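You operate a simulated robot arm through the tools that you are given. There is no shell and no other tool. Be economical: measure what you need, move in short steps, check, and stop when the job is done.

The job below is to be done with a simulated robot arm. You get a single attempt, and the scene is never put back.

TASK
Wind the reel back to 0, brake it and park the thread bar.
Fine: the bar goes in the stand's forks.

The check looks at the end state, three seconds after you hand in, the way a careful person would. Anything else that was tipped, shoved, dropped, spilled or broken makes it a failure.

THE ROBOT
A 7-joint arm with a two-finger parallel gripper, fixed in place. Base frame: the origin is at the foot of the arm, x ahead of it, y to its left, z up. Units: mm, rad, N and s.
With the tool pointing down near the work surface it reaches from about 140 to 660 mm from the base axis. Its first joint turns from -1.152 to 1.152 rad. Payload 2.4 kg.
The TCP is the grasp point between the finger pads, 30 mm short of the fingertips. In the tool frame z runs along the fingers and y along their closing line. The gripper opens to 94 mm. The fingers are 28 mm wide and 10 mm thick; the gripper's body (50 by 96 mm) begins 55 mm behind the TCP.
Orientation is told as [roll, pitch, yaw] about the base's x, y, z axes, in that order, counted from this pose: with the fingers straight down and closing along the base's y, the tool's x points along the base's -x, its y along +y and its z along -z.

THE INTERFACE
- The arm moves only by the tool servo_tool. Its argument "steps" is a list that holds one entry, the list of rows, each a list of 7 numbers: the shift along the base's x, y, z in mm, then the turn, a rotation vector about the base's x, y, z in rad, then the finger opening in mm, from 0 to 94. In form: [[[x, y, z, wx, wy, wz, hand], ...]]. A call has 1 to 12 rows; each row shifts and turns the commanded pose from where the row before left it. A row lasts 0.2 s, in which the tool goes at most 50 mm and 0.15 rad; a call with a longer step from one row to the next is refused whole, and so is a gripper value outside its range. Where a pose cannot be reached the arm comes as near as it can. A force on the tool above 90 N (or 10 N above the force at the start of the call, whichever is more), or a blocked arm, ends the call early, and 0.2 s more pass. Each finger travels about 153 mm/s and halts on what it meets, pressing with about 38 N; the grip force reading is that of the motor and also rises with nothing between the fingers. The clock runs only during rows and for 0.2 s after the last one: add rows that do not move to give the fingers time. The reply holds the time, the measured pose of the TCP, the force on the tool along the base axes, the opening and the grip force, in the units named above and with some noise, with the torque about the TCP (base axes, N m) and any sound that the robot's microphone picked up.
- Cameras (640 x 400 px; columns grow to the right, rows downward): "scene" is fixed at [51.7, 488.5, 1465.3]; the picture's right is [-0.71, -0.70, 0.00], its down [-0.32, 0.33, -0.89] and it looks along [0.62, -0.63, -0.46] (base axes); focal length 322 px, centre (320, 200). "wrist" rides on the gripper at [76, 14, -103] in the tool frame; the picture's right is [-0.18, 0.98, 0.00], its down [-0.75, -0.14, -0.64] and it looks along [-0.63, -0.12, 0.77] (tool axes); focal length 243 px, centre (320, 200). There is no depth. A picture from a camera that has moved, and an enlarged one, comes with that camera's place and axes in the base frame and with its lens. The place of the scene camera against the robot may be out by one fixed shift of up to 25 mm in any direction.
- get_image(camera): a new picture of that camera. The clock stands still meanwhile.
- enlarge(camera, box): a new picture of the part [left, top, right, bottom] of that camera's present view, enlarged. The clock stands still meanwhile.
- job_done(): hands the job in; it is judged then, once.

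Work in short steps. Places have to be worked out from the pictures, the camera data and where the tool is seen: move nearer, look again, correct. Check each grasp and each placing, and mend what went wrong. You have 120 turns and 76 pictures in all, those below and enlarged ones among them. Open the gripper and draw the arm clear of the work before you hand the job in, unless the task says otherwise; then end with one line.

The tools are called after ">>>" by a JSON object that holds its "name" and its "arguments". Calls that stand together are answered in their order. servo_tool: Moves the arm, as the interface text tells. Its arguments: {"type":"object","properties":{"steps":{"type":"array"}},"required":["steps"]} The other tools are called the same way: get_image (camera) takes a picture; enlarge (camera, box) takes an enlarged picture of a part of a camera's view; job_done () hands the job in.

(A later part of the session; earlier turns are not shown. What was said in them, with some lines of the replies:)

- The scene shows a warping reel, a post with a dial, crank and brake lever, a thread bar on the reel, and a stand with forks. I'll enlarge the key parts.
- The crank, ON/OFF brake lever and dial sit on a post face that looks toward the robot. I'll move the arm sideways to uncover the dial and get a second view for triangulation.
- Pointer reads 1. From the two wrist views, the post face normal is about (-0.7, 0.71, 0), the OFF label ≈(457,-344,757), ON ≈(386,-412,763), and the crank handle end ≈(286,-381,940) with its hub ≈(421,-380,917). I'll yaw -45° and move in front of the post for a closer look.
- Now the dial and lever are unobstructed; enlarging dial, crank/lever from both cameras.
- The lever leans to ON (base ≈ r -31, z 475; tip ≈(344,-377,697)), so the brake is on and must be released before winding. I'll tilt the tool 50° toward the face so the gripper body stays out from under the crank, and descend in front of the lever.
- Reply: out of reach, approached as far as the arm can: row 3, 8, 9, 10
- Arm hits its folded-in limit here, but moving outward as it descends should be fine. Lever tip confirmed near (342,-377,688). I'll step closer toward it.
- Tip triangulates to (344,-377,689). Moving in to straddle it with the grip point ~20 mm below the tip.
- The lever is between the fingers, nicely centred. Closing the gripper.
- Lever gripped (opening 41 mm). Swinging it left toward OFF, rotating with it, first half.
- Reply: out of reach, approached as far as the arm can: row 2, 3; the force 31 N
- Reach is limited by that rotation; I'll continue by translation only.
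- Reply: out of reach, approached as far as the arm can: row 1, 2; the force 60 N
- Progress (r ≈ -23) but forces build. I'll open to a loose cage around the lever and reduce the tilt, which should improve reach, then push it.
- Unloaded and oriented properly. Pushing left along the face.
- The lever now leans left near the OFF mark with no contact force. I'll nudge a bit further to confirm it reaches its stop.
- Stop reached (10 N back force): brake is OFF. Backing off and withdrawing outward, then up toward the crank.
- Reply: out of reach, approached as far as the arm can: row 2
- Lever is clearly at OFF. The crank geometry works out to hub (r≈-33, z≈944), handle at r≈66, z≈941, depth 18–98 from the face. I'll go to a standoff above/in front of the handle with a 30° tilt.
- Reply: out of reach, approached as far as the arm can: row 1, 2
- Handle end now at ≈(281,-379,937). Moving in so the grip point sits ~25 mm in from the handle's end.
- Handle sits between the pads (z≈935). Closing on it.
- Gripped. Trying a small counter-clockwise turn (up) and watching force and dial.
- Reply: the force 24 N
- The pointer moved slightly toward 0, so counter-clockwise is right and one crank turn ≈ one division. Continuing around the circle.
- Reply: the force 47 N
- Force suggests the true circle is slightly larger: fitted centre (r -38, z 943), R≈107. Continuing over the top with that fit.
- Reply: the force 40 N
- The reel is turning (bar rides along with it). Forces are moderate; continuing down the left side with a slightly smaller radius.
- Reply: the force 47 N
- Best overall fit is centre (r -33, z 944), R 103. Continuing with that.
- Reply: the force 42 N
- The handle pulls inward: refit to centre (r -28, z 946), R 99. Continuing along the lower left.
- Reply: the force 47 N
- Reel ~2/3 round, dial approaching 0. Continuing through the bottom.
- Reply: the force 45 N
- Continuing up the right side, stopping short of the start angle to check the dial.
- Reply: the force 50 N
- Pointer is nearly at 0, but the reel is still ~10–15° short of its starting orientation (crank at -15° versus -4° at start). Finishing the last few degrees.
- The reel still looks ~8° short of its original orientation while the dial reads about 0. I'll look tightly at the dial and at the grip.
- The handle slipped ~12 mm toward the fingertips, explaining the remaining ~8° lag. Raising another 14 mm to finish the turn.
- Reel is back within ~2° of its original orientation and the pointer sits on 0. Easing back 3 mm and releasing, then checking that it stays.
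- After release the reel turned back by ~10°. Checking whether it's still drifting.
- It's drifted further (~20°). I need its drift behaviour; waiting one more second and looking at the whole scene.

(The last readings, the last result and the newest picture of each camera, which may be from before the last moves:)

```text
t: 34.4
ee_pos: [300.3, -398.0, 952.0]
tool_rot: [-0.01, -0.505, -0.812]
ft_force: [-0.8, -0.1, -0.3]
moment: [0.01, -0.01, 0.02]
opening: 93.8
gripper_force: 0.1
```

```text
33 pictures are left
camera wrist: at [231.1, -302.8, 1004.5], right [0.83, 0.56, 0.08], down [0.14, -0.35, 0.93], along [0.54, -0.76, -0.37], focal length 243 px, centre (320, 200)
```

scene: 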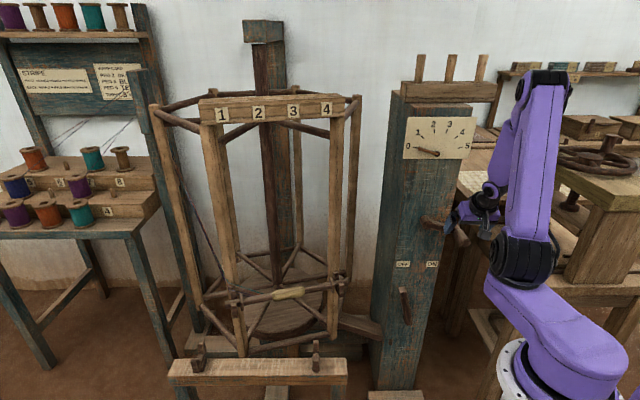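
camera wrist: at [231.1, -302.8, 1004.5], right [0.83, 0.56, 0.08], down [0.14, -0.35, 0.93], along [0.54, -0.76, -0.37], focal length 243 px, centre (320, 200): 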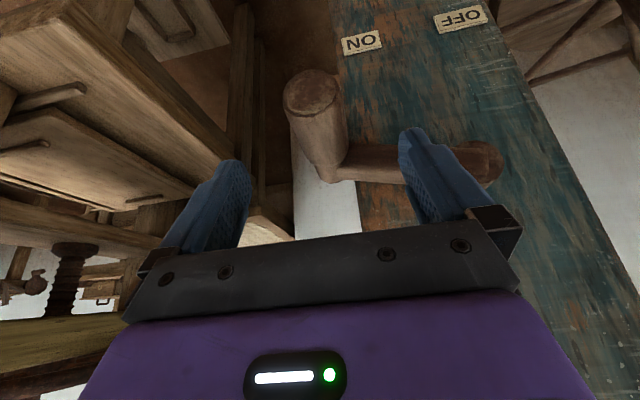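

Drift seems to be slowing (10° → 15° → 17.5°). One more check to see whether it settles.

>>> {"name": "servo_tool", "arguments": {"steps": [[[0, 0, 0, 0, 0, 0, 94], [0, 0, 0, 0, 0, 0, 94], [0, 0, 0, 0, 0, 0, 94], [0, 0, 0, 0, 0, 0, 94], [0, 0, 0, 0, 0, 0, 94], [0, 0, 0, 0, 0, 0, 94], [0, 0, 0, 0, 0, 0, 94]]]}}

>>> {"name": "enlarge", "arguments": {"camera": "scene", "box": [160, 240, 360, 400]}}

>>> {"name": "enlarge", "arguments": {"camera": "scene", "box": [404, 140, 444, 160]}}

```text
t: 36.0
ee_pos: [300.7, -397.4, 949.7]
tool_rot: [-0.009, -0.505, -0.811]
ft_force: [0.1, 0.5, 0.0]
moment: [0.01, -0.01, 0.02]
opening: 94.0
gripper_force: 0.1
```

```text
2.50 times, centred on (260, 320) of scene
camera zoom: at [51.7, 488.5, 1465.3], right [-0.71, -0.7, 0.0], down [-0.32, 0.33, -0.89], along [0.62, -0.63, -0.46], focal length 804 px, centre (470, -100)
```

zoom: 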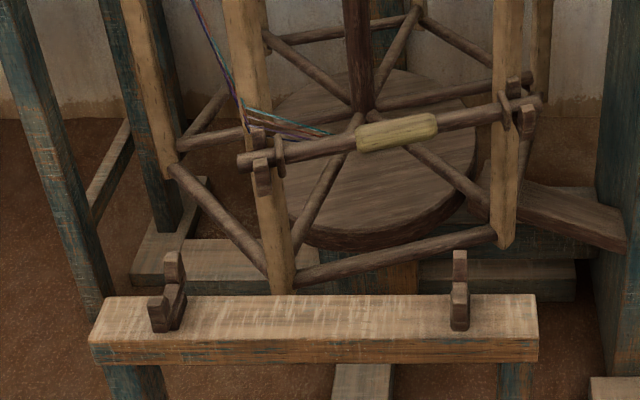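

```text
16.00 times, centred on (424, 150) of scene
camera zoom: at [51.7, 488.5, 1465.3], right [-0.71, -0.7, 0.0], down [-0.32, 0.33, -0.89], along [0.62, -0.63, -0.46], focal length 5144 px, centre (-1344, 1000)
```

zoom: 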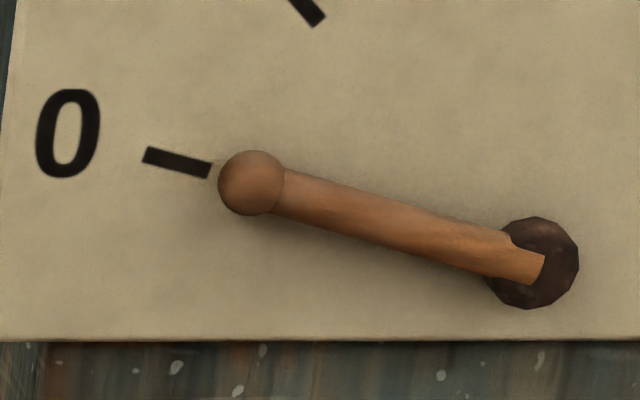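

The drift decays exponentially — it was coasting from my backward easing at release, not falling. I'll regrip (handle now ≈ r 65, z 908), wind it the remaining ~20°, hold still, then release.

>>> {"name": "servo_tool", "arguments": {"steps": [[[1, 1, -22, 0, 0, 0, 94], [1, 1, -22, 0, 0, 0, 94], [0, 0, 0, 0, 0, 0, 94], [0, 0, 0, 0, 0, 0, 60], [0, 0, 0, 0, 0, 0, 30], [0, 0, 0, 0, 0, 0, 10], [0, 0, 0, 0, 0, 0, 10]]]}}

>>> {"name": "get_image", "arguments": {"camera": "wrist"}}

```text
t: 37.6
ee_pos: [302.1, -396.3, 907.8]
tool_rot: [-0.008, -0.505, -0.812]
ft_force: [2.9, -0.2, -2.6]
moment: [-0.02, -0.03, 0.02]
opening: 36.4
gripper_force: 44.9
```

```text
30 pictures are left
camera wrist: at [233.1, -301.5, 960.4], right [0.83, 0.56, 0.08], down [0.14, -0.35, 0.93], along [0.54, -0.75, -0.37], focal length 243 px, centre (320, 200)
```

wrist: 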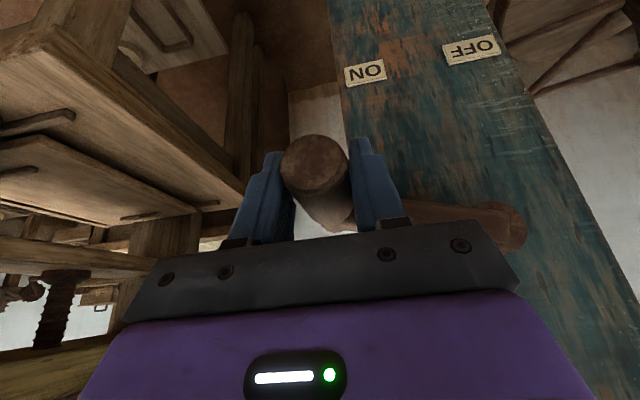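

Firm grip. Winding up slowly by ~19° then holding still.

>>> {"name": "servo_tool", "arguments": {"steps": [[[-2, -2, 9, 0, 0, 0, 10], [-1.5, -1.5, 9, 0, 0, 0, 10], [-0.8, -0.8, 8, 0, 0, 0, 10], [-0.3, -0.3, 6, 0, 0, 0, 10], [0, 0, 0, 0, 0, 0, 10], [0, 0, 0, 0, 0, 0, 10], [0, 0, 0, 0, 0, 0, 10], [0, 0, 0, 0, 0, 0, 10]]]}}

>>> {"name": "enlarge", "arguments": {"camera": "scene", "box": [160, 240, 360, 400]}}

```text
t: 39.4
ee_pos: [300.5, -398.6, 937.6]
tool_rot: [-0.01, -0.502, -0.805]
ft_force: [17.7, 20.5, -4.0]
moment: [-0.05, -0.16, -0.16]
opening: 36.6
gripper_force: 45.0
```

```text
2.50 times, centred on (260, 320) of scene
camera zoom: at [52.2, 489.0, 1465.1], right [-0.71, -0.7, 0.0], down [-0.32, 0.33, -0.89], along [0.62, -0.63, -0.46], focal length 804 px, centre (470, -100)
```

zoom: 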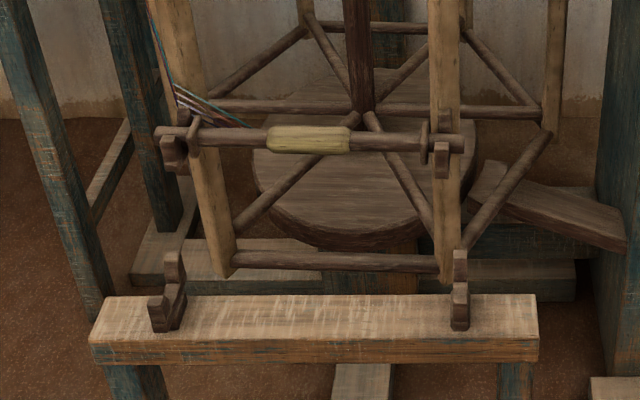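

About 3° past; backing 4.5 mm, holding for a second to kill motion, then opening gently.

>>> {"name": "servo_tool", "arguments": {"steps": [[[0, 0, -2.5, 0, 0, 0, 10], [0, 0, -2, 0, 0, 0, 10], [0, 0, 0, 0, 0, 0, 10], [0, 0, 0, 0, 0, 0, 10], [0, 0, 0, 0, 0, 0, 10], [0, 0, 0, 0, 0, 0, 10], [0, 0, 0, 0, 0, 0, 10], [0, 0, 0, 0, 0, 0, 50], [0, 0, 0, 0, 0, 0, 80], [0, 0, 0, 0, 0, 0, 94], [0, 0, 0, 0, 0, 0, 94]]]}}

>>> {"name": "enlarge", "arguments": {"camera": "scene", "box": [160, 240, 360, 400]}}

```text
t: 41.8
ee_pos: [297.8, -400.9, 934.2]
tool_rot: [-0.008, -0.504, -0.813]
ft_force: [-0.2, 0.5, -0.1]
moment: [-0.01, 0.01, 0.02]
opening: 93.8
gripper_force: 0.1
```

```text
2.50 times, centred on (260, 320) of scene
camera zoom: at [51.7, 488.5, 1465.3], right [-0.71, -0.7, 0.0], down [-0.32, 0.33, -0.89], along [0.62, -0.63, -0.46], focal length 804 px, centre (470, -100)
```

zoom: 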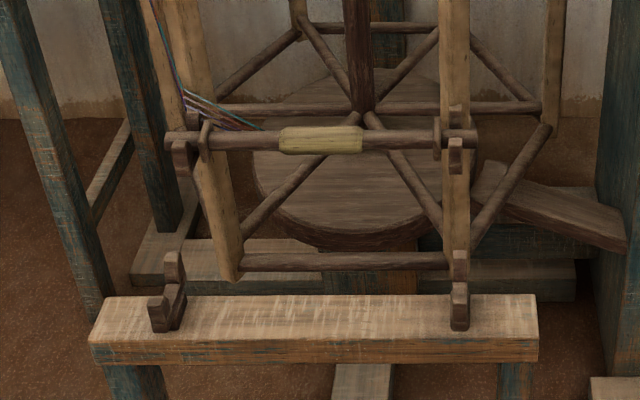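

Reel is exactly at its original orientation and not visibly moving. Withdrawing from the crank and moving left/out toward the lever.

>>> {"name": "servo_tool", "arguments": {"steps": [[[-10, 10, 26, 0, 0, 0, 94], [-10, 10, 26, 0, 0, 0, 94], [-8, 8, 22, 0, 0, 0, 94], [27, 27, 0, 0, 0, 0, 94], [27, 27, 0, 0, 0, 0, 94], [27, 27, 0, 0, 0, 0, 94], [27, 27, 0, 0, 0, 0, 94], [-20, 25, -20, 0, 0, 0, 94], [-20, 25, -25, 0, 0, 0, 94], [0, 0, -40, 0, 0, 0, 94], [0, 0, -45, 0, 0, 0, 94], [0, 0, -45, 0, 0, 0, 94]]]}}

>>> {"name": "get_image", "arguments": {"camera": "scene"}}

>>> {"name": "get_image", "arguments": {"camera": "wrist"}}

```text
t: 44.4
ee_pos: [336.1, -214.0, 832.0]
tool_rot: [-0.01, -0.504, -0.814]
ft_force: [-0.5, -0.3, 0.4]
moment: [0.01, 0.01, -0.01]
opening: 93.8
gripper_force: 0.2
out of reach, approached as far as the arm can: row 3
```

```text
27 pictures are left
```

scene: 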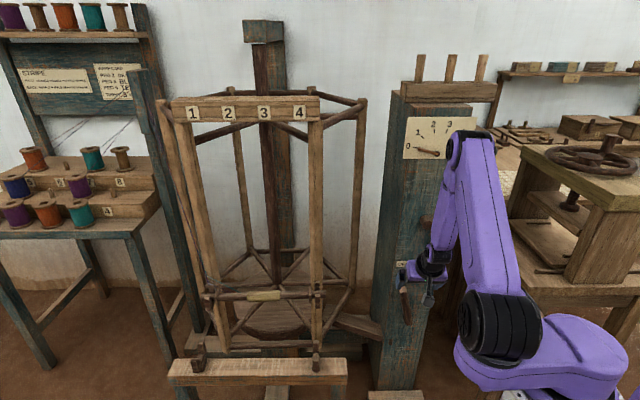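

```text
26 pictures are left
camera wrist: at [267.2, -119.5, 886.4], right [0.83, 0.56, 0.08], down [0.14, -0.35, 0.93], along [0.54, -0.76, -0.37], focal length 243 px, centre (320, 200)
```

wrist: 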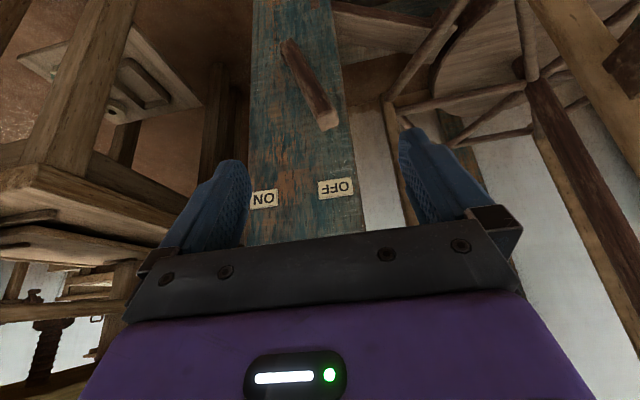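

The reel stayed (≤2° drift). Lever tip ≈(418,-303,690). Moving in to straddle it as before.

>>> {"name": "servo_tool", "arguments": {"steps": [[[0, -5, -35, 0, 0, 0, 94], [0, -5, -35, 0, 0, 0, 94], [0, -6, -32, 0, 0, 0, 94], [21, -20, -15, 0, 0, 0, 94], [21, -20, -15, 0, 0, 0, 94], [20, -20, -15, 0, 0, 0, 94], [20, -19, -15, 0, 0, 0, 94], [0, 0, 0, 0, 0, 0, 60], [0, 0, 0, 0, 0, 0, 60]]]}}

>>> {"name": "get_image", "arguments": {"camera": "wrist"}}

```text
t: 46.4
ee_pos: [419.3, -310.4, 673.0]
tool_rot: [-0.009, -0.502, -0.814]
ft_force: [-1.4, -0.2, -1.0]
moment: [0.0, -0.01, 0.04]
opening: 60.0
gripper_force: 0.0
```

```text
25 pictures are left
camera wrist: at [350.2, -214.7, 725.3], right [0.83, 0.56, 0.08], down [0.14, -0.35, 0.93], along [0.54, -0.76, -0.37], focal length 243 px, centre (320, 200)
```

wrist: 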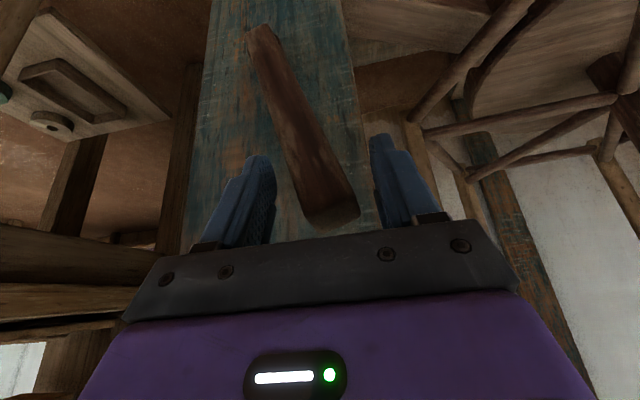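

Lever is caged. Pushing it right toward ON.

>>> {"name": "servo_tool", "arguments": {"steps": [[[-9.5, -9.5, 1, 0, 0, 0, 60], [-9.5, -9.5, 1, 0, 0, 0, 60], [-9.5, -9.5, 0, 0, 0, 0, 60], [-9.5, -9.5, 0, 0, 0, 0, 60], [-9.5, -9.5, 0, 0, 0, 0, 60], [-9.5, -9.5, -1, 0, 0, 0, 60], [-9.5, -9.5, -1, 0, 0, 0, 60], [0, 0, 0, 0, 0, 0, 60]]]}}

>>> {"name": "get_image", "arguments": {"camera": "wrist"}}

```text
t: 48.2
ee_pos: [353.8, -376.6, 670.8]
tool_rot: [-0.009, -0.502, -0.812]
ft_force: [0.2, -0.6, 0.6]
moment: [0.01, 0.01, 0.02]
opening: 60.1
gripper_force: 0.0
```

```text
24 pictures are left
camera wrist: at [284.0, -281.1, 724.6], right [0.83, 0.56, 0.08], down [0.14, -0.35, 0.93], along [0.54, -0.75, -0.37], focal length 243 px, centre (320, 200)
```

wrist: 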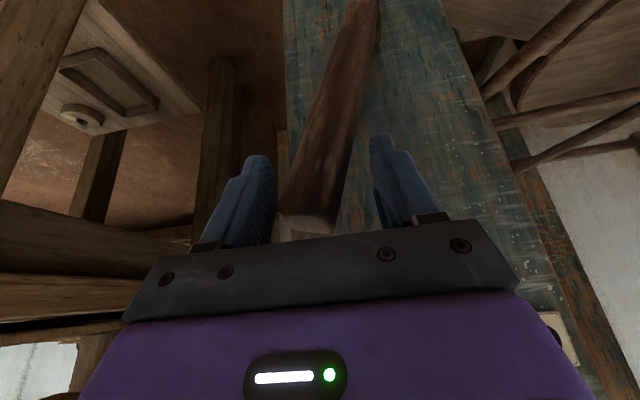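

The lever has snapped over to ON. Nudging a bit further to confirm it's at its stop.

>>> {"name": "servo_tool", "arguments": {"steps": [[[-5, -5, 0, 0, 0, 0, 60], [-5, -5, 0, 0, 0, 0, 60], [-4, -4, 0, 0, 0, 0, 60], [0, 0, 0, 0, 0, 0, 60]]]}}

```text
t: 49.2
ee_pos: [340.5, -387.2, 671.5]
tool_rot: [-0.008, -0.502, -0.805]
ft_force: [17.7, 15.8, 6.6]
moment: [0.7, -0.64, 0.2]
opening: 73.6
gripper_force: 11.7
```

At the stop with 24 N back-force: brake ON. Backing off and withdrawing left and up.

>>> {"name": "servo_tool", "arguments": {"steps": [[[7, 7, 0, 0, 0, 0, 75], [-13, 13, 8, 0, 0, 0, 94], [-13, 13, 8, 0, 0, 0, 94], [-13, 13, 8, 0, 0, 0, 94], [-13, 13, 8, 0, 0, 0, 94], [-10, 12, 8, 0, 0, 0, 94], [15, 20, 10, 0, 0, 0, 94], [15, 20, 20, 0, 0, 0, 94], [15, 25, 30, 0, 0, 0, 94], [10, 25, 35, 0, 0, 0, 94], [0, 25, 40, 0, 0, 0, 94], [0, 25, 40, 0, 0, 0, 94]]]}}

>>> {"name": "get_image", "arguments": {"camera": "scene"}}

>>> {"name": "enlarge", "arguments": {"camera": "scene", "box": [395, 110, 480, 165]}}

```text
t: 51.8
ee_pos: [338.2, -177.3, 885.4]
tool_rot: [-0.009, -0.504, -0.814]
ft_force: [0.3, -0.2, 0.1]
moment: [0.0, 0.05, 0.02]
opening: 94.3
gripper_force: 0.1
```

```text
23 pictures are left
```

scene: 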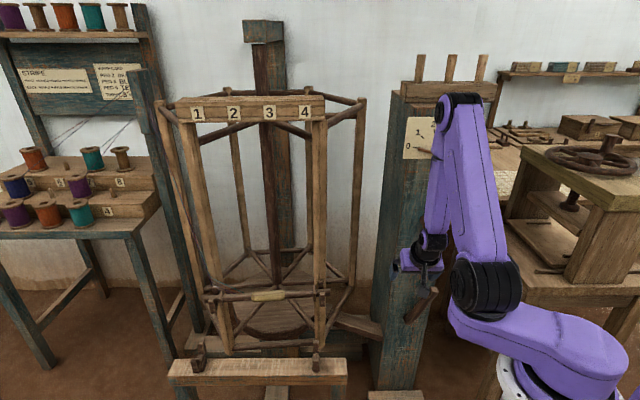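

```text
7.27 times, centred on (438, 138) of scene
camera zoom: at [51.8, 488.4, 1465.3], right [-0.71, -0.7, 0.0], down [-0.32, 0.33, -0.89], along [0.62, -0.63, -0.46], focal length 2338 px, centre (-534, 654)
```

zoom: 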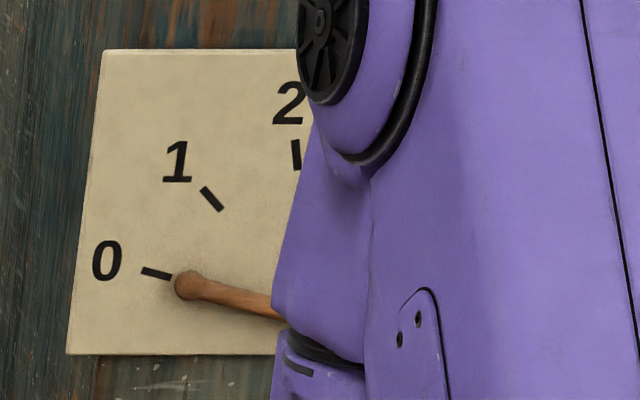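

Dial reads 0 with brake ON. Next the bar: rough triangulation puts its handle near (720,65,705) on the reel and the stand's forks near (499,37,564) and (760,278,560), axis along (0.71,0.71). I'll swing the tool by +1.6 rad about z so that it tilts along the bar with fingers closing across it, at a clear spot.

>>> {"name": "servo_tool", "arguments": {"steps": [[[7, 18, 18, 0, 0, 0.145, 94], [7, 18, 18, 0, 0, 0.145, 94], [7, 18, 16, 0, 0, 0.145, 94], [7, 18, 15, 0, 0, 0.145, 94], [7, 18, 15, 0, 0, 0.145, 94], [7, 18, 12, 0, 0, 0.145, 94], [7, 18, 10, 0, 0, 0.145, 94], [7, 18, 0, 0, 0, 0.145, 94], [7, 18, 0, 0, 0, 0.145, 94], [7, 15, 0, 0, 0, 0.145, 94], [7, 15, 0, 0, 0, 0.149, 94], [0, 0, 0, 0, 0, 0, 94]]]}}

>>> {"name": "get_image", "arguments": {"camera": "wrist"}}

>>> {"name": "enlarge", "arguments": {"camera": "scene", "box": [160, 240, 360, 400]}}

```text
t: 54.4
ee_pos: [416.4, 13.7, 991.3]
tool_rot: [-0.01, -0.504, 0.788]
ft_force: [0.2, -0.5, 0.2]
moment: [-0.01, 0.0, 0.01]
opening: 93.9
gripper_force: 0.0
```

```text
21 pictures are left
camera wrist: at [323.5, -58.3, 1043.5], right [-0.58, 0.81, 0.08], down [0.34, 0.15, 0.93], along [0.74, 0.57, -0.37], focal length 243 px, centre (320, 200)
```

wrist: 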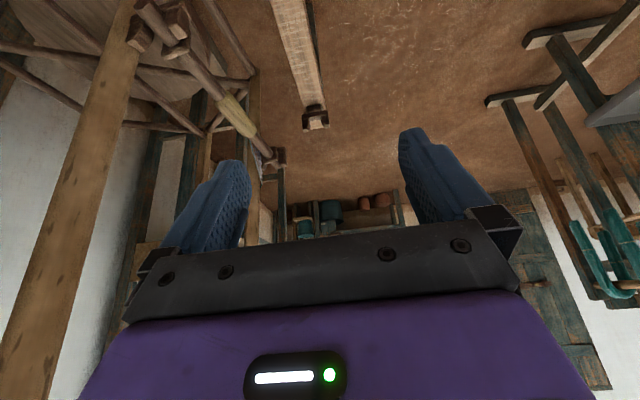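

```text
2.50 times, centred on (260, 320) of scene
camera zoom: at [51.7, 488.5, 1465.3], right [-0.71, -0.7, 0.0], down [-0.32, 0.33, -0.89], along [0.62, -0.63, -0.46], focal length 804 px, centre (470, -100)
```

zoom: 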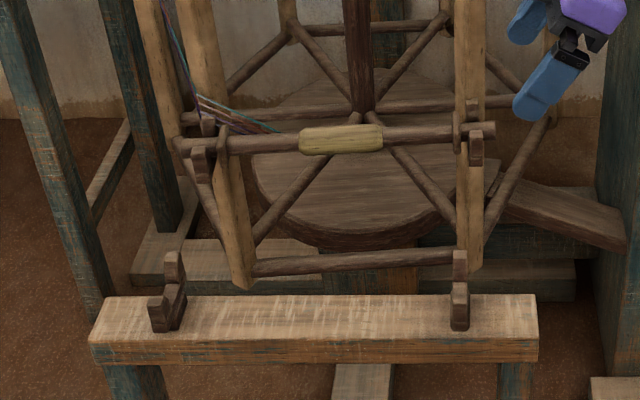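

Handle centre triangulates well to (693,52,721), bar axis at ~50° (reel drifted ~5° before braking, negligible on the dial). To stay away from the reel's right upright I'll instead tilt the tool about the bar axis, wrist displaced away from the reel, and approach closer.

>>> {"name": "servo_tool", "arguments": {"steps": [[[15, 15, -8, -0.089, 0.089, 0, 94], [15, 15, -8, -0.089, 0.089, 0, 94], [15, 15, -8, -0.089, 0.089, 0, 94], [20, 15, -8, -0.089, 0.089, 0, 94], [20, 12, -8, -0.08, -0.096, 0.018, 94], [20, 10, -8, -0.08, -0.096, 0.018, 94], [25, 10, -8, -0.08, -0.096, 0.018, 94], [25, 10, -8, -0.08, -0.096, 0.018, 94], [0, 0, 0, 0, 0, 0, 94]]]}}

>>> {"name": "get_image", "arguments": {"camera": "wrist"}}

```text
t: 56.4
ee_pos: [499.2, 50.9, 939.5]
tool_rot: [-0.517, -0.19, 0.957]
ft_force: [-0.2, -0.4, 0.1]
moment: [-0.01, 0.02, -0.02]
opening: 94.0
gripper_force: 0.1
out of reach, approached as far as the arm can: row 3, 4, 5, 6, 7
```

```text
19 pictures are left
camera wrist: at [395.6, 12.4, 1005.8], right [-0.54, 0.71, -0.44], down [0.2, 0.62, 0.76], along [0.82, 0.32, -0.48], focal length 243 px, centre (320, 200)
```

wrist: 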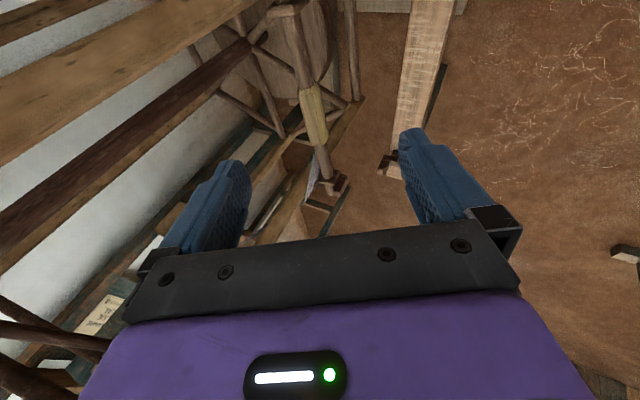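

Reached orientation already has the closing line perpendicular to the bar (tilt 31°), so I keep it. Bar handle ≈(693,47,721). Moving to a pre-grasp point 90 mm back along the fingers.

>>> {"name": "servo_tool", "arguments": {"steps": [[[29, 3, -27, 0, 0, 0, 94], [29, 2, -27, 0, 0, 0, 94], [29, 2, -27, 0, 0, 0, 94], [29, 2, -27, 0, 0, 0, 94], [29, 2, -27, 0, 0, 0, 94], [0, 0, 0, 0, 0, 0, 94]]]}}

>>> {"name": "get_image", "arguments": {"camera": "wrist"}}

```text
t: 57.8
ee_pos: [645.1, 61.4, 803.5]
tool_rot: [-0.516, -0.191, 0.958]
ft_force: [-0.4, 0.2, -0.5]
moment: [0.0, -0.01, 0.0]
opening: 94.1
gripper_force: 0.0
```

```text
18 pictures are left
camera wrist: at [541.3, 23.7, 871.0], right [-0.54, 0.71, -0.44], down [0.2, 0.62, 0.76], along [0.82, 0.32, -0.48], focal length 243 px, centre (320, 200)
```

wrist: 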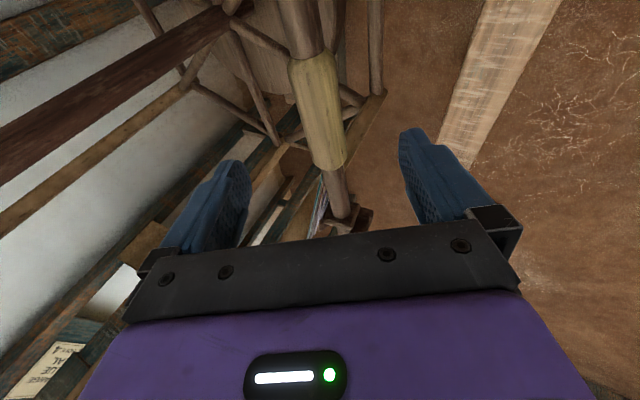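

Bar is centred between the fingers. Moving in along the finger direction.

>>> {"name": "servo_tool", "arguments": {"steps": [[[15, -5, -26, 0, 0, 0, 94], [15, -5, -25, 0, 0, 0, 94], [15, -5, -25, 0, 0, 0, 94], [0, 0, 0, 0, 0, 0, 94]]]}}

>>> {"name": "get_image", "arguments": {"camera": "wrist"}}

```text
t: 58.8
ee_pos: [688.6, 45.8, 728.4]
tool_rot: [-0.516, -0.192, 0.958]
ft_force: [-0.2, 0.3, 0.2]
moment: [-0.01, 0.0, 0.01]
opening: 93.9
gripper_force: 0.0
```

```text
17 pictures are left
camera wrist: at [585.8, 8.6, 794.5], right [-0.54, 0.71, -0.44], down [0.2, 0.62, 0.76], along [0.82, 0.32, -0.48], focal length 243 px, centre (320, 200)
```

wrist: 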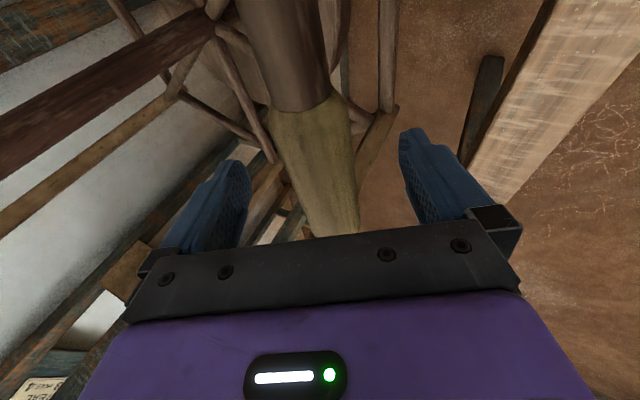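

Bar handle is between the fingers, well centred. Closing.

>>> {"name": "servo_tool", "arguments": {"steps": [[[0, 0, 0, 0, 0, 0, 60], [0, 0, 0, 0, 0, 0, 30], [0, 0, 0, 0, 0, 0, 10], [0, 0, 0, 0, 0, 0, 10]]]}}

```text
t: 59.8
ee_pos: [689.3, 46.4, 726.5]
tool_rot: [-0.517, -0.191, 0.958]
ft_force: [-0.1, -0.2, -0.2]
moment: [-0.02, -0.01, 0.04]
opening: 36.4
gripper_force: 38.0
```

Gripped at 36 mm with almost no side load. Lifting straight up out of the hooks.

>>> {"name": "servo_tool", "arguments": {"steps": [[[0, 0, 10, 0, 0, 0, 10], [0, 0, 15, 0, 0, 0, 10], [0, 0, 20, 0, 0, 0, 10], [0, 0, 20, 0, 0, 0, 10], [0, 0, 10, 0, 0, 0, 10]]]}}

>>> {"name": "enlarge", "arguments": {"camera": "scene", "box": [160, 240, 360, 400]}}

```text
t: 61.0
ee_pos: [689.4, 46.1, 802.8]
tool_rot: [-0.517, -0.19, 0.959]
ft_force: [0.2, -0.8, -3.1]
moment: [-0.01, -0.01, 0.01]
opening: 35.9
gripper_force: 38.3
```

```text
2.50 times, centred on (260, 320) of scene
camera zoom: at [51.8, 488.5, 1465.3], right [-0.71, -0.7, 0.0], down [-0.32, 0.33, -0.89], along [0.62, -0.63, -0.46], focal length 804 px, centre (470, -100)
```

zoom: 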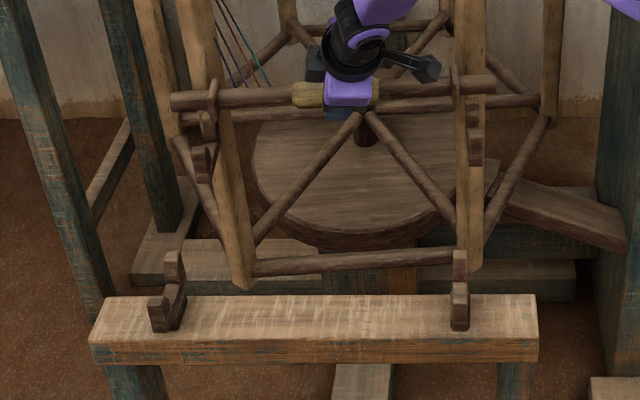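

Bar is free of the hooks, level. Moving it out from the reel and over the stand (fork midpoint estimated (626,154), notch z≈584), aligning yaw by -0.07.

>>> {"name": "servo_tool", "arguments": {"steps": [[[-15, 13, 0, 0, 0, 0, 10], [-16, 14, 0, 0, 0, 0, 10], [-16, 14, 0, 0, 0, 0, 10], [-12, 18, -15, 0, 0, -0.02, 10], [-8, 18, -25, 0, 0, -0.02, 10], [-4, 15, -30, 0, 0, -0.015, 10], [0, 12, -30, 0, 0, -0.015, 10], [0, 0, -25, 0, 0, 0, 10], [0, 0, 0, 0, 0, 0, 10]]]}}

>>> {"name": "get_image", "arguments": {"camera": "wrist"}}

>>> {"name": "enlarge", "arguments": {"camera": "scene", "box": [160, 240, 360, 400]}}

```text
t: 63.0
ee_pos: [618.3, 151.4, 678.2]
tool_rot: [-0.517, -0.189, 0.889]
ft_force: [0.2, 0.2, -2.1]
moment: [0.0, 0.02, 0.03]
opening: 36.3
gripper_force: 38.5
```

```text
15 pictures are left
camera wrist: at [512.8, 120.8, 744.7], right [-0.49, 0.75, -0.44], down [0.24, 0.6, 0.76], along [0.84, 0.27, -0.48], focal length 243 px, centre (320, 200)
```

wrist: 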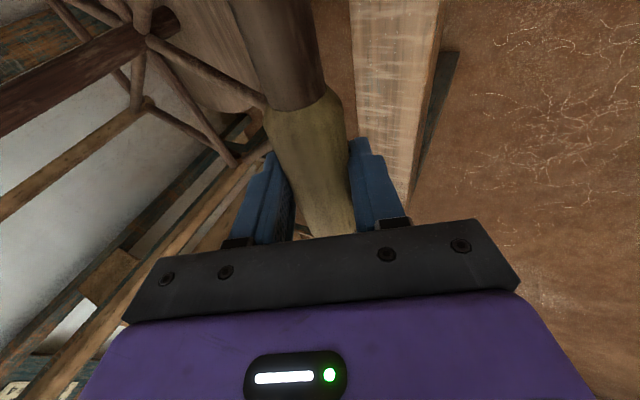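

```text
2.50 times, centred on (260, 320) of scene
camera zoom: at [51.8, 488.5, 1465.3], right [-0.71, -0.7, 0.0], down [-0.32, 0.33, -0.89], along [0.62, -0.63, -0.46], focal length 804 px, centre (470, -100)
```

zoom: 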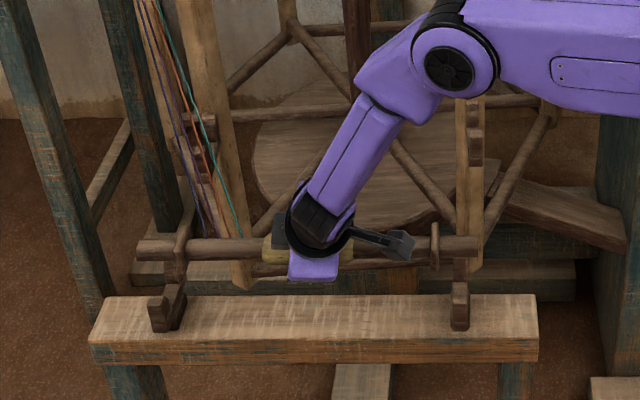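

Yaw and left-right centring look right. Lowering 25 mm so the bar is level with the tall back prongs, then checking each fork closely.

>>> {"name": "servo_tool", "arguments": {"steps": [[[0, 0, -10, 0, 0, 0, 10], [0, 0, -10, 0, 0, 0, 10], [0, 0, -5, 0, 0, 0, 10], [0, 0, 0, 0, 0, 0, 10]]]}}

>>> {"name": "enlarge", "arguments": {"camera": "scene", "box": [180, 325, 230, 380]}}

>>> {"name": "enlarge", "arguments": {"camera": "scene", "box": [290, 325, 340, 380]}}

```text
t: 64.0
ee_pos: [618.9, 152.1, 652.9]
tool_rot: [-0.516, -0.191, 0.888]
ft_force: [-0.2, -0.1, -2.6]
moment: [-0.04, -0.01, 0.0]
opening: 35.7
gripper_force: 38.2
```

```text
7.27 times, centred on (205, 352) of scene
camera zoom: at [51.8, 488.5, 1465.3], right [-0.71, -0.7, 0.0], down [-0.32, 0.33, -0.89], along [0.62, -0.63, -0.46], focal length 2338 px, centre (1156, -909)
```

zoom: 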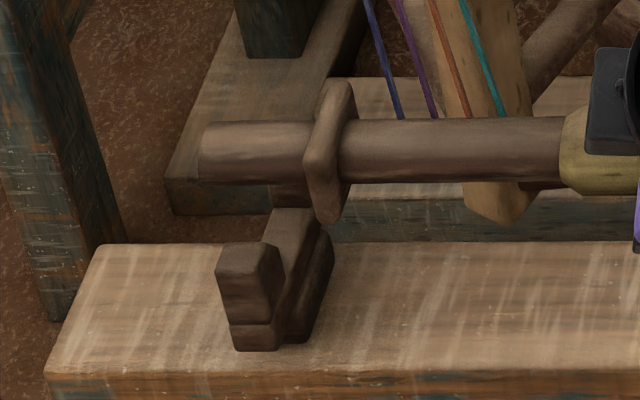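

```text
7.27 times, centred on (315, 352) of scene
camera zoom: at [51.8, 488.5, 1465.3], right [-0.71, -0.7, 0.0], down [-0.32, 0.33, -0.89], along [0.62, -0.63, -0.46], focal length 2338 px, centre (356, -909)
```

zoom: 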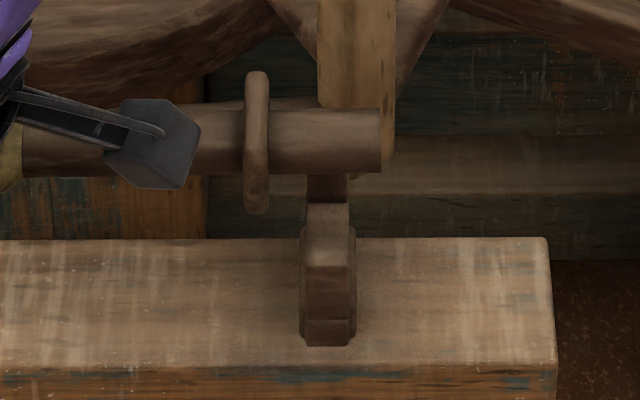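

Bar overhangs both forks with collars inside, as wanted. To fix the in/out position, I'll lower 12 mm more and gently feel for the tall back prongs.

>>> {"name": "servo_tool", "arguments": {"steps": [[[0, 0, -6, 0, 0, 0, 10], [0, 0, -6, 0, 0, 0, 10], [0, 0, 0, 0, 0, 0, 10], [1.4, -1.4, 0, 0, 0, 0, 10], [1.4, -1.4, 0, 0, 0, 0, 10], [0, 0, 0, 0, 0, 0, 10]]]}}

```text
t: 65.4
ee_pos: [621.1, 147.9, 641.2]
tool_rot: [-0.519, -0.191, 0.889]
ft_force: [-0.3, -0.3, -2.7]
moment: [0.03, 0.06, 0.02]
opening: 35.6
gripper_force: 37.7
```

No contact yet. Feeling a little further back.

>>> {"name": "servo_tool", "arguments": {"steps": [[[1.4, -1.4, 0, 0, 0, 0, 10], [1.4, -1.4, 0, 0, 0, 0, 10], [1.4, -1.4, 0, 0, 0, 0, 10], [0, 0, 0, 0, 0, 0, 10]]]}}

>>> {"name": "enlarge", "arguments": {"camera": "scene", "box": [290, 325, 340, 380]}}

```text
t: 66.4
ee_pos: [624.3, 143.3, 639.7]
tool_rot: [-0.517, -0.19, 0.888]
ft_force: [0.9, 0.1, -3.2]
moment: [-0.01, 0.0, 0.02]
opening: 35.4
gripper_force: 37.6
```

```text
7.27 times, centred on (315, 352) of scene
camera zoom: at [51.8, 488.5, 1465.3], right [-0.71, -0.7, 0.0], down [-0.32, 0.33, -0.89], along [0.62, -0.63, -0.46], focal length 2338 px, centre (356, -909)
```

zoom: 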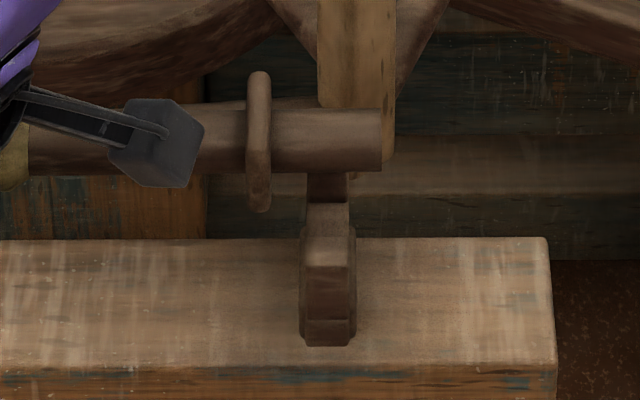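

Still no contact; I need a sharper view of the fork's shape.

>>> {"name": "enlarge", "arguments": {"camera": "scene", "box": [192, 340, 220, 376]}}

```text
11.11 times, centred on (206, 358) of scene
camera zoom: at [51.8, 488.5, 1465.3], right [-0.71, -0.7, 0.0], down [-0.32, 0.33, -0.89], along [0.62, -0.63, -0.46], focal length 3572 px, centre (1587, -1556)
```

zoom: 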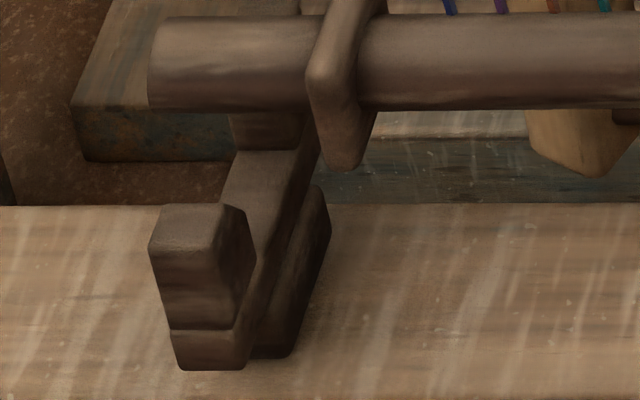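

The fork is a ~32 mm-wide notch with a floor near z≈581, centre n≈-334. I'll shift the bar 7 mm back outward to that, then lower in steps watching for contact height.

>>> {"name": "servo_tool", "arguments": {"steps": [[[-2.5, 2.5, 0, 0, 0, 0, 10], [-2.5, 2.5, 0, 0, 0, 0, 10], [0, 0, -6, 0, 0, 0, 10], [0, 0, -6, 0, 0, 0, 10], [0, 0, -4, 0, 0, 0, 10], [0, 0, 0, 0, 0, 0, 10]]]}}

>>> {"name": "enlarge", "arguments": {"camera": "scene", "box": [192, 340, 220, 376]}}

```text
t: 67.8
ee_pos: [620.6, 148.3, 624.2]
tool_rot: [-0.517, -0.193, 0.89]
ft_force: [0.2, 0.5, -2.3]
moment: [-0.02, 0.04, 0.02]
opening: 35.6
gripper_force: 38.5
```

```text
11.11 times, centred on (206, 358) of scene
camera zoom: at [51.8, 488.5, 1465.3], right [-0.71, -0.7, 0.0], down [-0.32, 0.33, -0.89], along [0.62, -0.63, -0.46], focal length 3572 px, centre (1587, -1556)
```

zoom: 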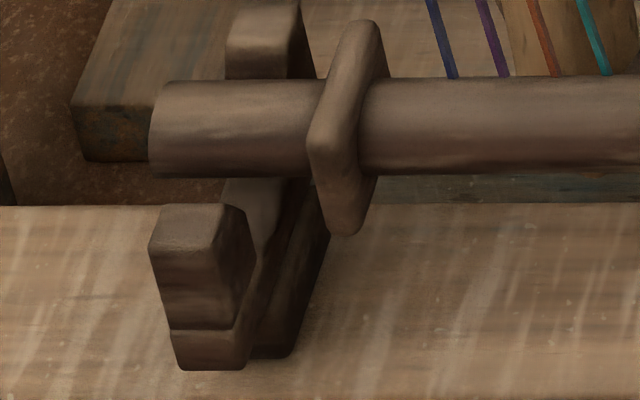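

Recomputing with calibrated angles: notch spans n≈-355…-313 with floor z≈585; the bar is at n≈-338, z≈617. I'll shift 3 mm outward and keep lowering.

>>> {"name": "servo_tool", "arguments": {"steps": [[[-2, 2, 0, 0, 0, 0, 10], [0, 0, -5, 0, 0, 0, 10], [0, 0, -5, 0, 0, 0, 10], [0, 0, -3, 0, 0, 0, 10], [0, 0, 0, 0, 0, 0, 10]]]}}

```text
t: 69.0
ee_pos: [618.8, 151.3, 611.7]
tool_rot: [-0.518, -0.191, 0.889]
ft_force: [-0.5, -0.2, -1.6]
moment: [0.02, 0.01, -0.02]
opening: 35.3
gripper_force: 38.4
```

No contact; continuing down in 2 mm steps.

>>> {"name": "servo_tool", "arguments": {"steps": [[[0, 0, -2, 0, 0, 0, 10], [0, 0, -2, 0, 0, 0, 10], [0, 0, -2, 0, 0, 0, 10], [0, 0, 0, 0, 0, 0, 10]]]}}

>>> {"name": "enlarge", "arguments": {"camera": "scene", "box": [192, 340, 220, 376]}}

>>> {"name": "enlarge", "arguments": {"camera": "scene", "box": [302, 336, 330, 376]}}

```text
t: 70.0
ee_pos: [621.3, 151.6, 609.3]
tool_rot: [-0.522, -0.194, 0.887]
ft_force: [-16.5, -2.2, 42.8]
moment: [-0.67, 0.62, -0.29]
opening: 35.8
gripper_force: 37.7
```

```text
11.11 times, centred on (206, 358) of scene
camera zoom: at [50.6, 488.2, 1465.4], right [-0.71, -0.7, 0.0], down [-0.32, 0.33, -0.89], along [0.62, -0.63, -0.46], focal length 3572 px, centre (1587, -1556)
```

zoom: 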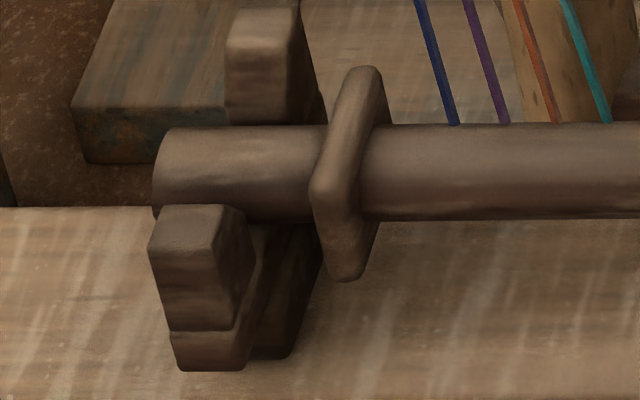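

```text
10.00 times, centred on (316, 356) of scene
camera zoom: at [50.6, 488.2, 1465.4], right [-0.71, -0.7, 0.0], down [-0.32, 0.33, -0.89], along [0.62, -0.63, -0.46], focal length 3215 px, centre (360, -1360)
```

zoom: 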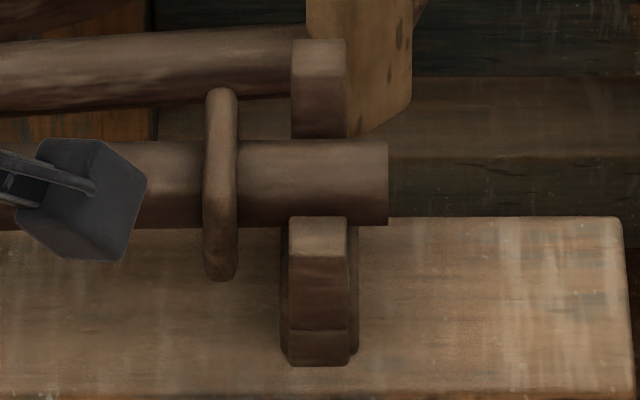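

Bar sits behind the front prongs and in front of the back prongs in both forks, with 43 N contact – it's seated. Easing off 2 mm, opening slightly and checking that the bar stays.

>>> {"name": "servo_tool", "arguments": {"steps": [[[0, 0, 1.5, 0, 0, 0, 10], [0, 0, 1.5, 0, 0, 0, 10], [0, 0, 0, 0, 0, 0, 38], [0, 0, 0, 0, 0, 0, 44], [0, 0, 0, 0, 0, 0, 44]]]}}

>>> {"name": "enlarge", "arguments": {"camera": "scene", "box": [170, 310, 350, 400]}}

```text
t: 71.2
ee_pos: [619.4, 150.6, 609.0]
tool_rot: [-0.517, -0.191, 0.889]
ft_force: [-0.6, 0.1, 0.4]
moment: [-0.01, 0.02, 0.01]
opening: 43.8
gripper_force: 0.1
```

```text
3.56 times, centred on (260, 355) of scene
camera zoom: at [51.7, 488.5, 1465.3], right [-0.71, -0.7, 0.0], down [-0.32, 0.33, -0.89], along [0.62, -0.63, -0.46], focal length 1143 px, centre (533, -351)
```

zoom: 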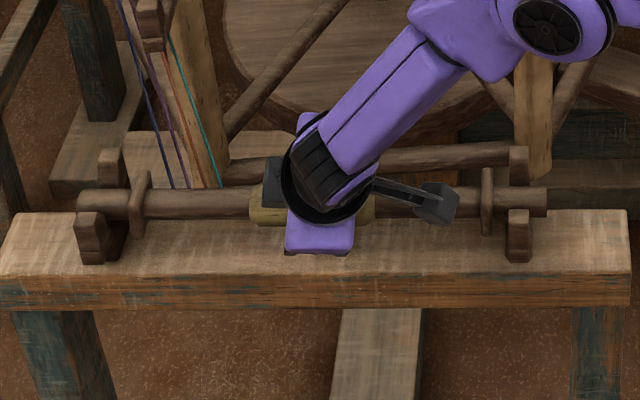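

Bar rests in both forks with the fingers unloaded. Retreating along the finger direction.

>>> {"name": "servo_tool", "arguments": {"steps": [[[-4.9, 1.8, 8.5, 0, 0, 0, 46], [-7.3, 2.8, 12.8, 0, 0, 0, 48], [-9.7, 3.7, 17, 0, 0, 0, 52], [-14.6, 5.5, 25.6, 0, 0, 0, 60], [-17, 6.5, 30, 0, 0, 0, 70], [-20, 6, 35, 0, 0, 0, 94], [-25, 3, 35, 0, 0, 0, 94], [-30, 0, 35, 0, 0, 0, 94], [-35, 0, 30, 0, 0, 0, 94], [-35, 0, 25, 0, 0, 0, 94], [-35, 0, 20, 0, 0, 0, 94], [0, 0, 0, 0, 0, 0, 94]]]}}

>>> {"name": "get_image", "arguments": {"camera": "scene"}}

>>> {"name": "enlarge", "arguments": {"camera": "scene", "box": [170, 310, 350, 400]}}

```text
t: 73.8
ee_pos: [385.2, 179.7, 883.8]
tool_rot: [-0.516, -0.191, 0.888]
ft_force: [-0.2, 1.1, -0.2]
moment: [0.02, 0.01, -0.01]
opening: 93.8
gripper_force: 0.0
```

```text
5 pictures are left
```

scene: 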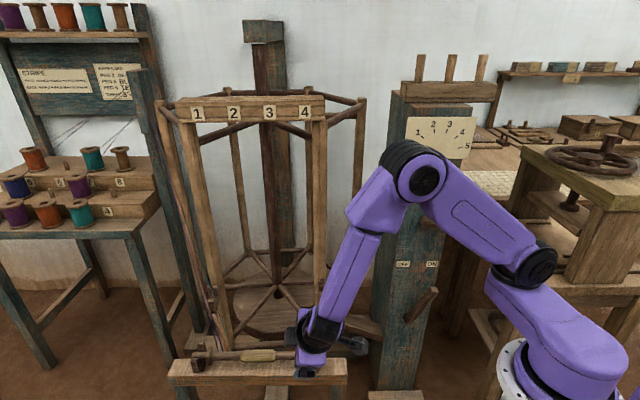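

```text
3.56 times, centred on (260, 355) of scene
camera zoom: at [51.7, 488.5, 1465.3], right [-0.71, -0.7, 0.0], down [-0.32, 0.33, -0.89], along [0.62, -0.63, -0.46], focal length 1143 px, centre (533, -351)
```

zoom: 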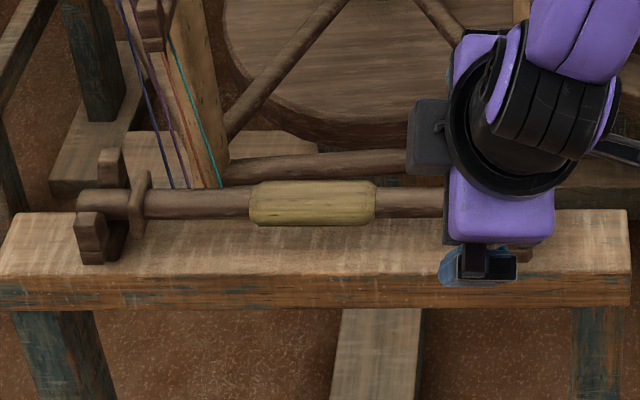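

Bar parked. Drawing the arm further up and away to check the right fork and the dial.

>>> {"name": "servo_tool", "arguments": {"steps": [[[0, -15, 40, 0, 0, 0, 94], [0, -15, 40, 0, 0, 0, 94], [0, -15, 40, 0, 0, 0, 94], [0, -15, 40, 0, 0, 0, 94], [0, -15, 40, 0, 0, 0, 94], [0, -15, 40, 0, 0, 0, 94], [0, 0, 0, 0, 0, 0, 94]]]}}

>>> {"name": "get_image", "arguments": {"camera": "scene"}}

>>> {"name": "enlarge", "arguments": {"camera": "scene", "box": [170, 310, 350, 400]}}

>>> {"name": "enlarge", "arguments": {"camera": "scene", "box": [395, 110, 480, 165]}}

```text
t: 75.4
ee_pos: [385.6, 91.1, 1123.1]
tool_rot: [-0.516, -0.191, 0.889]
ft_force: [0.7, -0.2, 0.2]
moment: [0.02, -0.01, 0.01]
opening: 93.9
gripper_force: 0.0
```

```text
3 pictures are left
```

scene: 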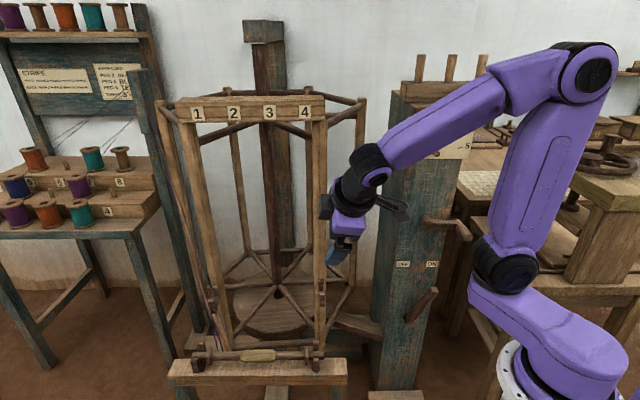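

```text
3.56 times, centred on (260, 355) of scene
camera zoom: at [51.7, 488.5, 1465.3], right [-0.71, -0.7, 0.0], down [-0.32, 0.33, -0.89], along [0.62, -0.63, -0.46], focal length 1143 px, centre (533, -351)
```

zoom: 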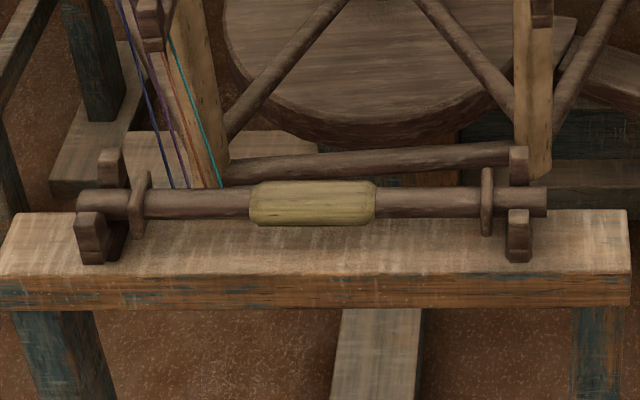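

```text
7.27 times, centred on (438, 138) of scene
camera zoom: at [51.7, 488.5, 1465.3], right [-0.71, -0.7, 0.0], down [-0.32, 0.33, -0.89], along [0.62, -0.63, -0.46], focal length 2338 px, centre (-534, 654)
```

zoom: 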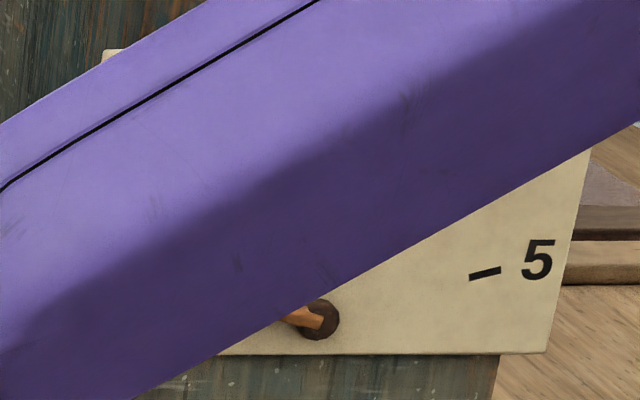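

The bar is in both forks, the lever is at ON, and the reel hasn't moved since it was braked at 0. The arm is clear with the gripper open, so I'm handing in.

>>> {"name": "job_done", "arguments": {}}

```text
The job is handed in.
```

The reel is wound back to 0 and braked (lever at ON), though it drifted about 5° of a turn before the brake caught; the thread bar is parked in both of the stand's forks.
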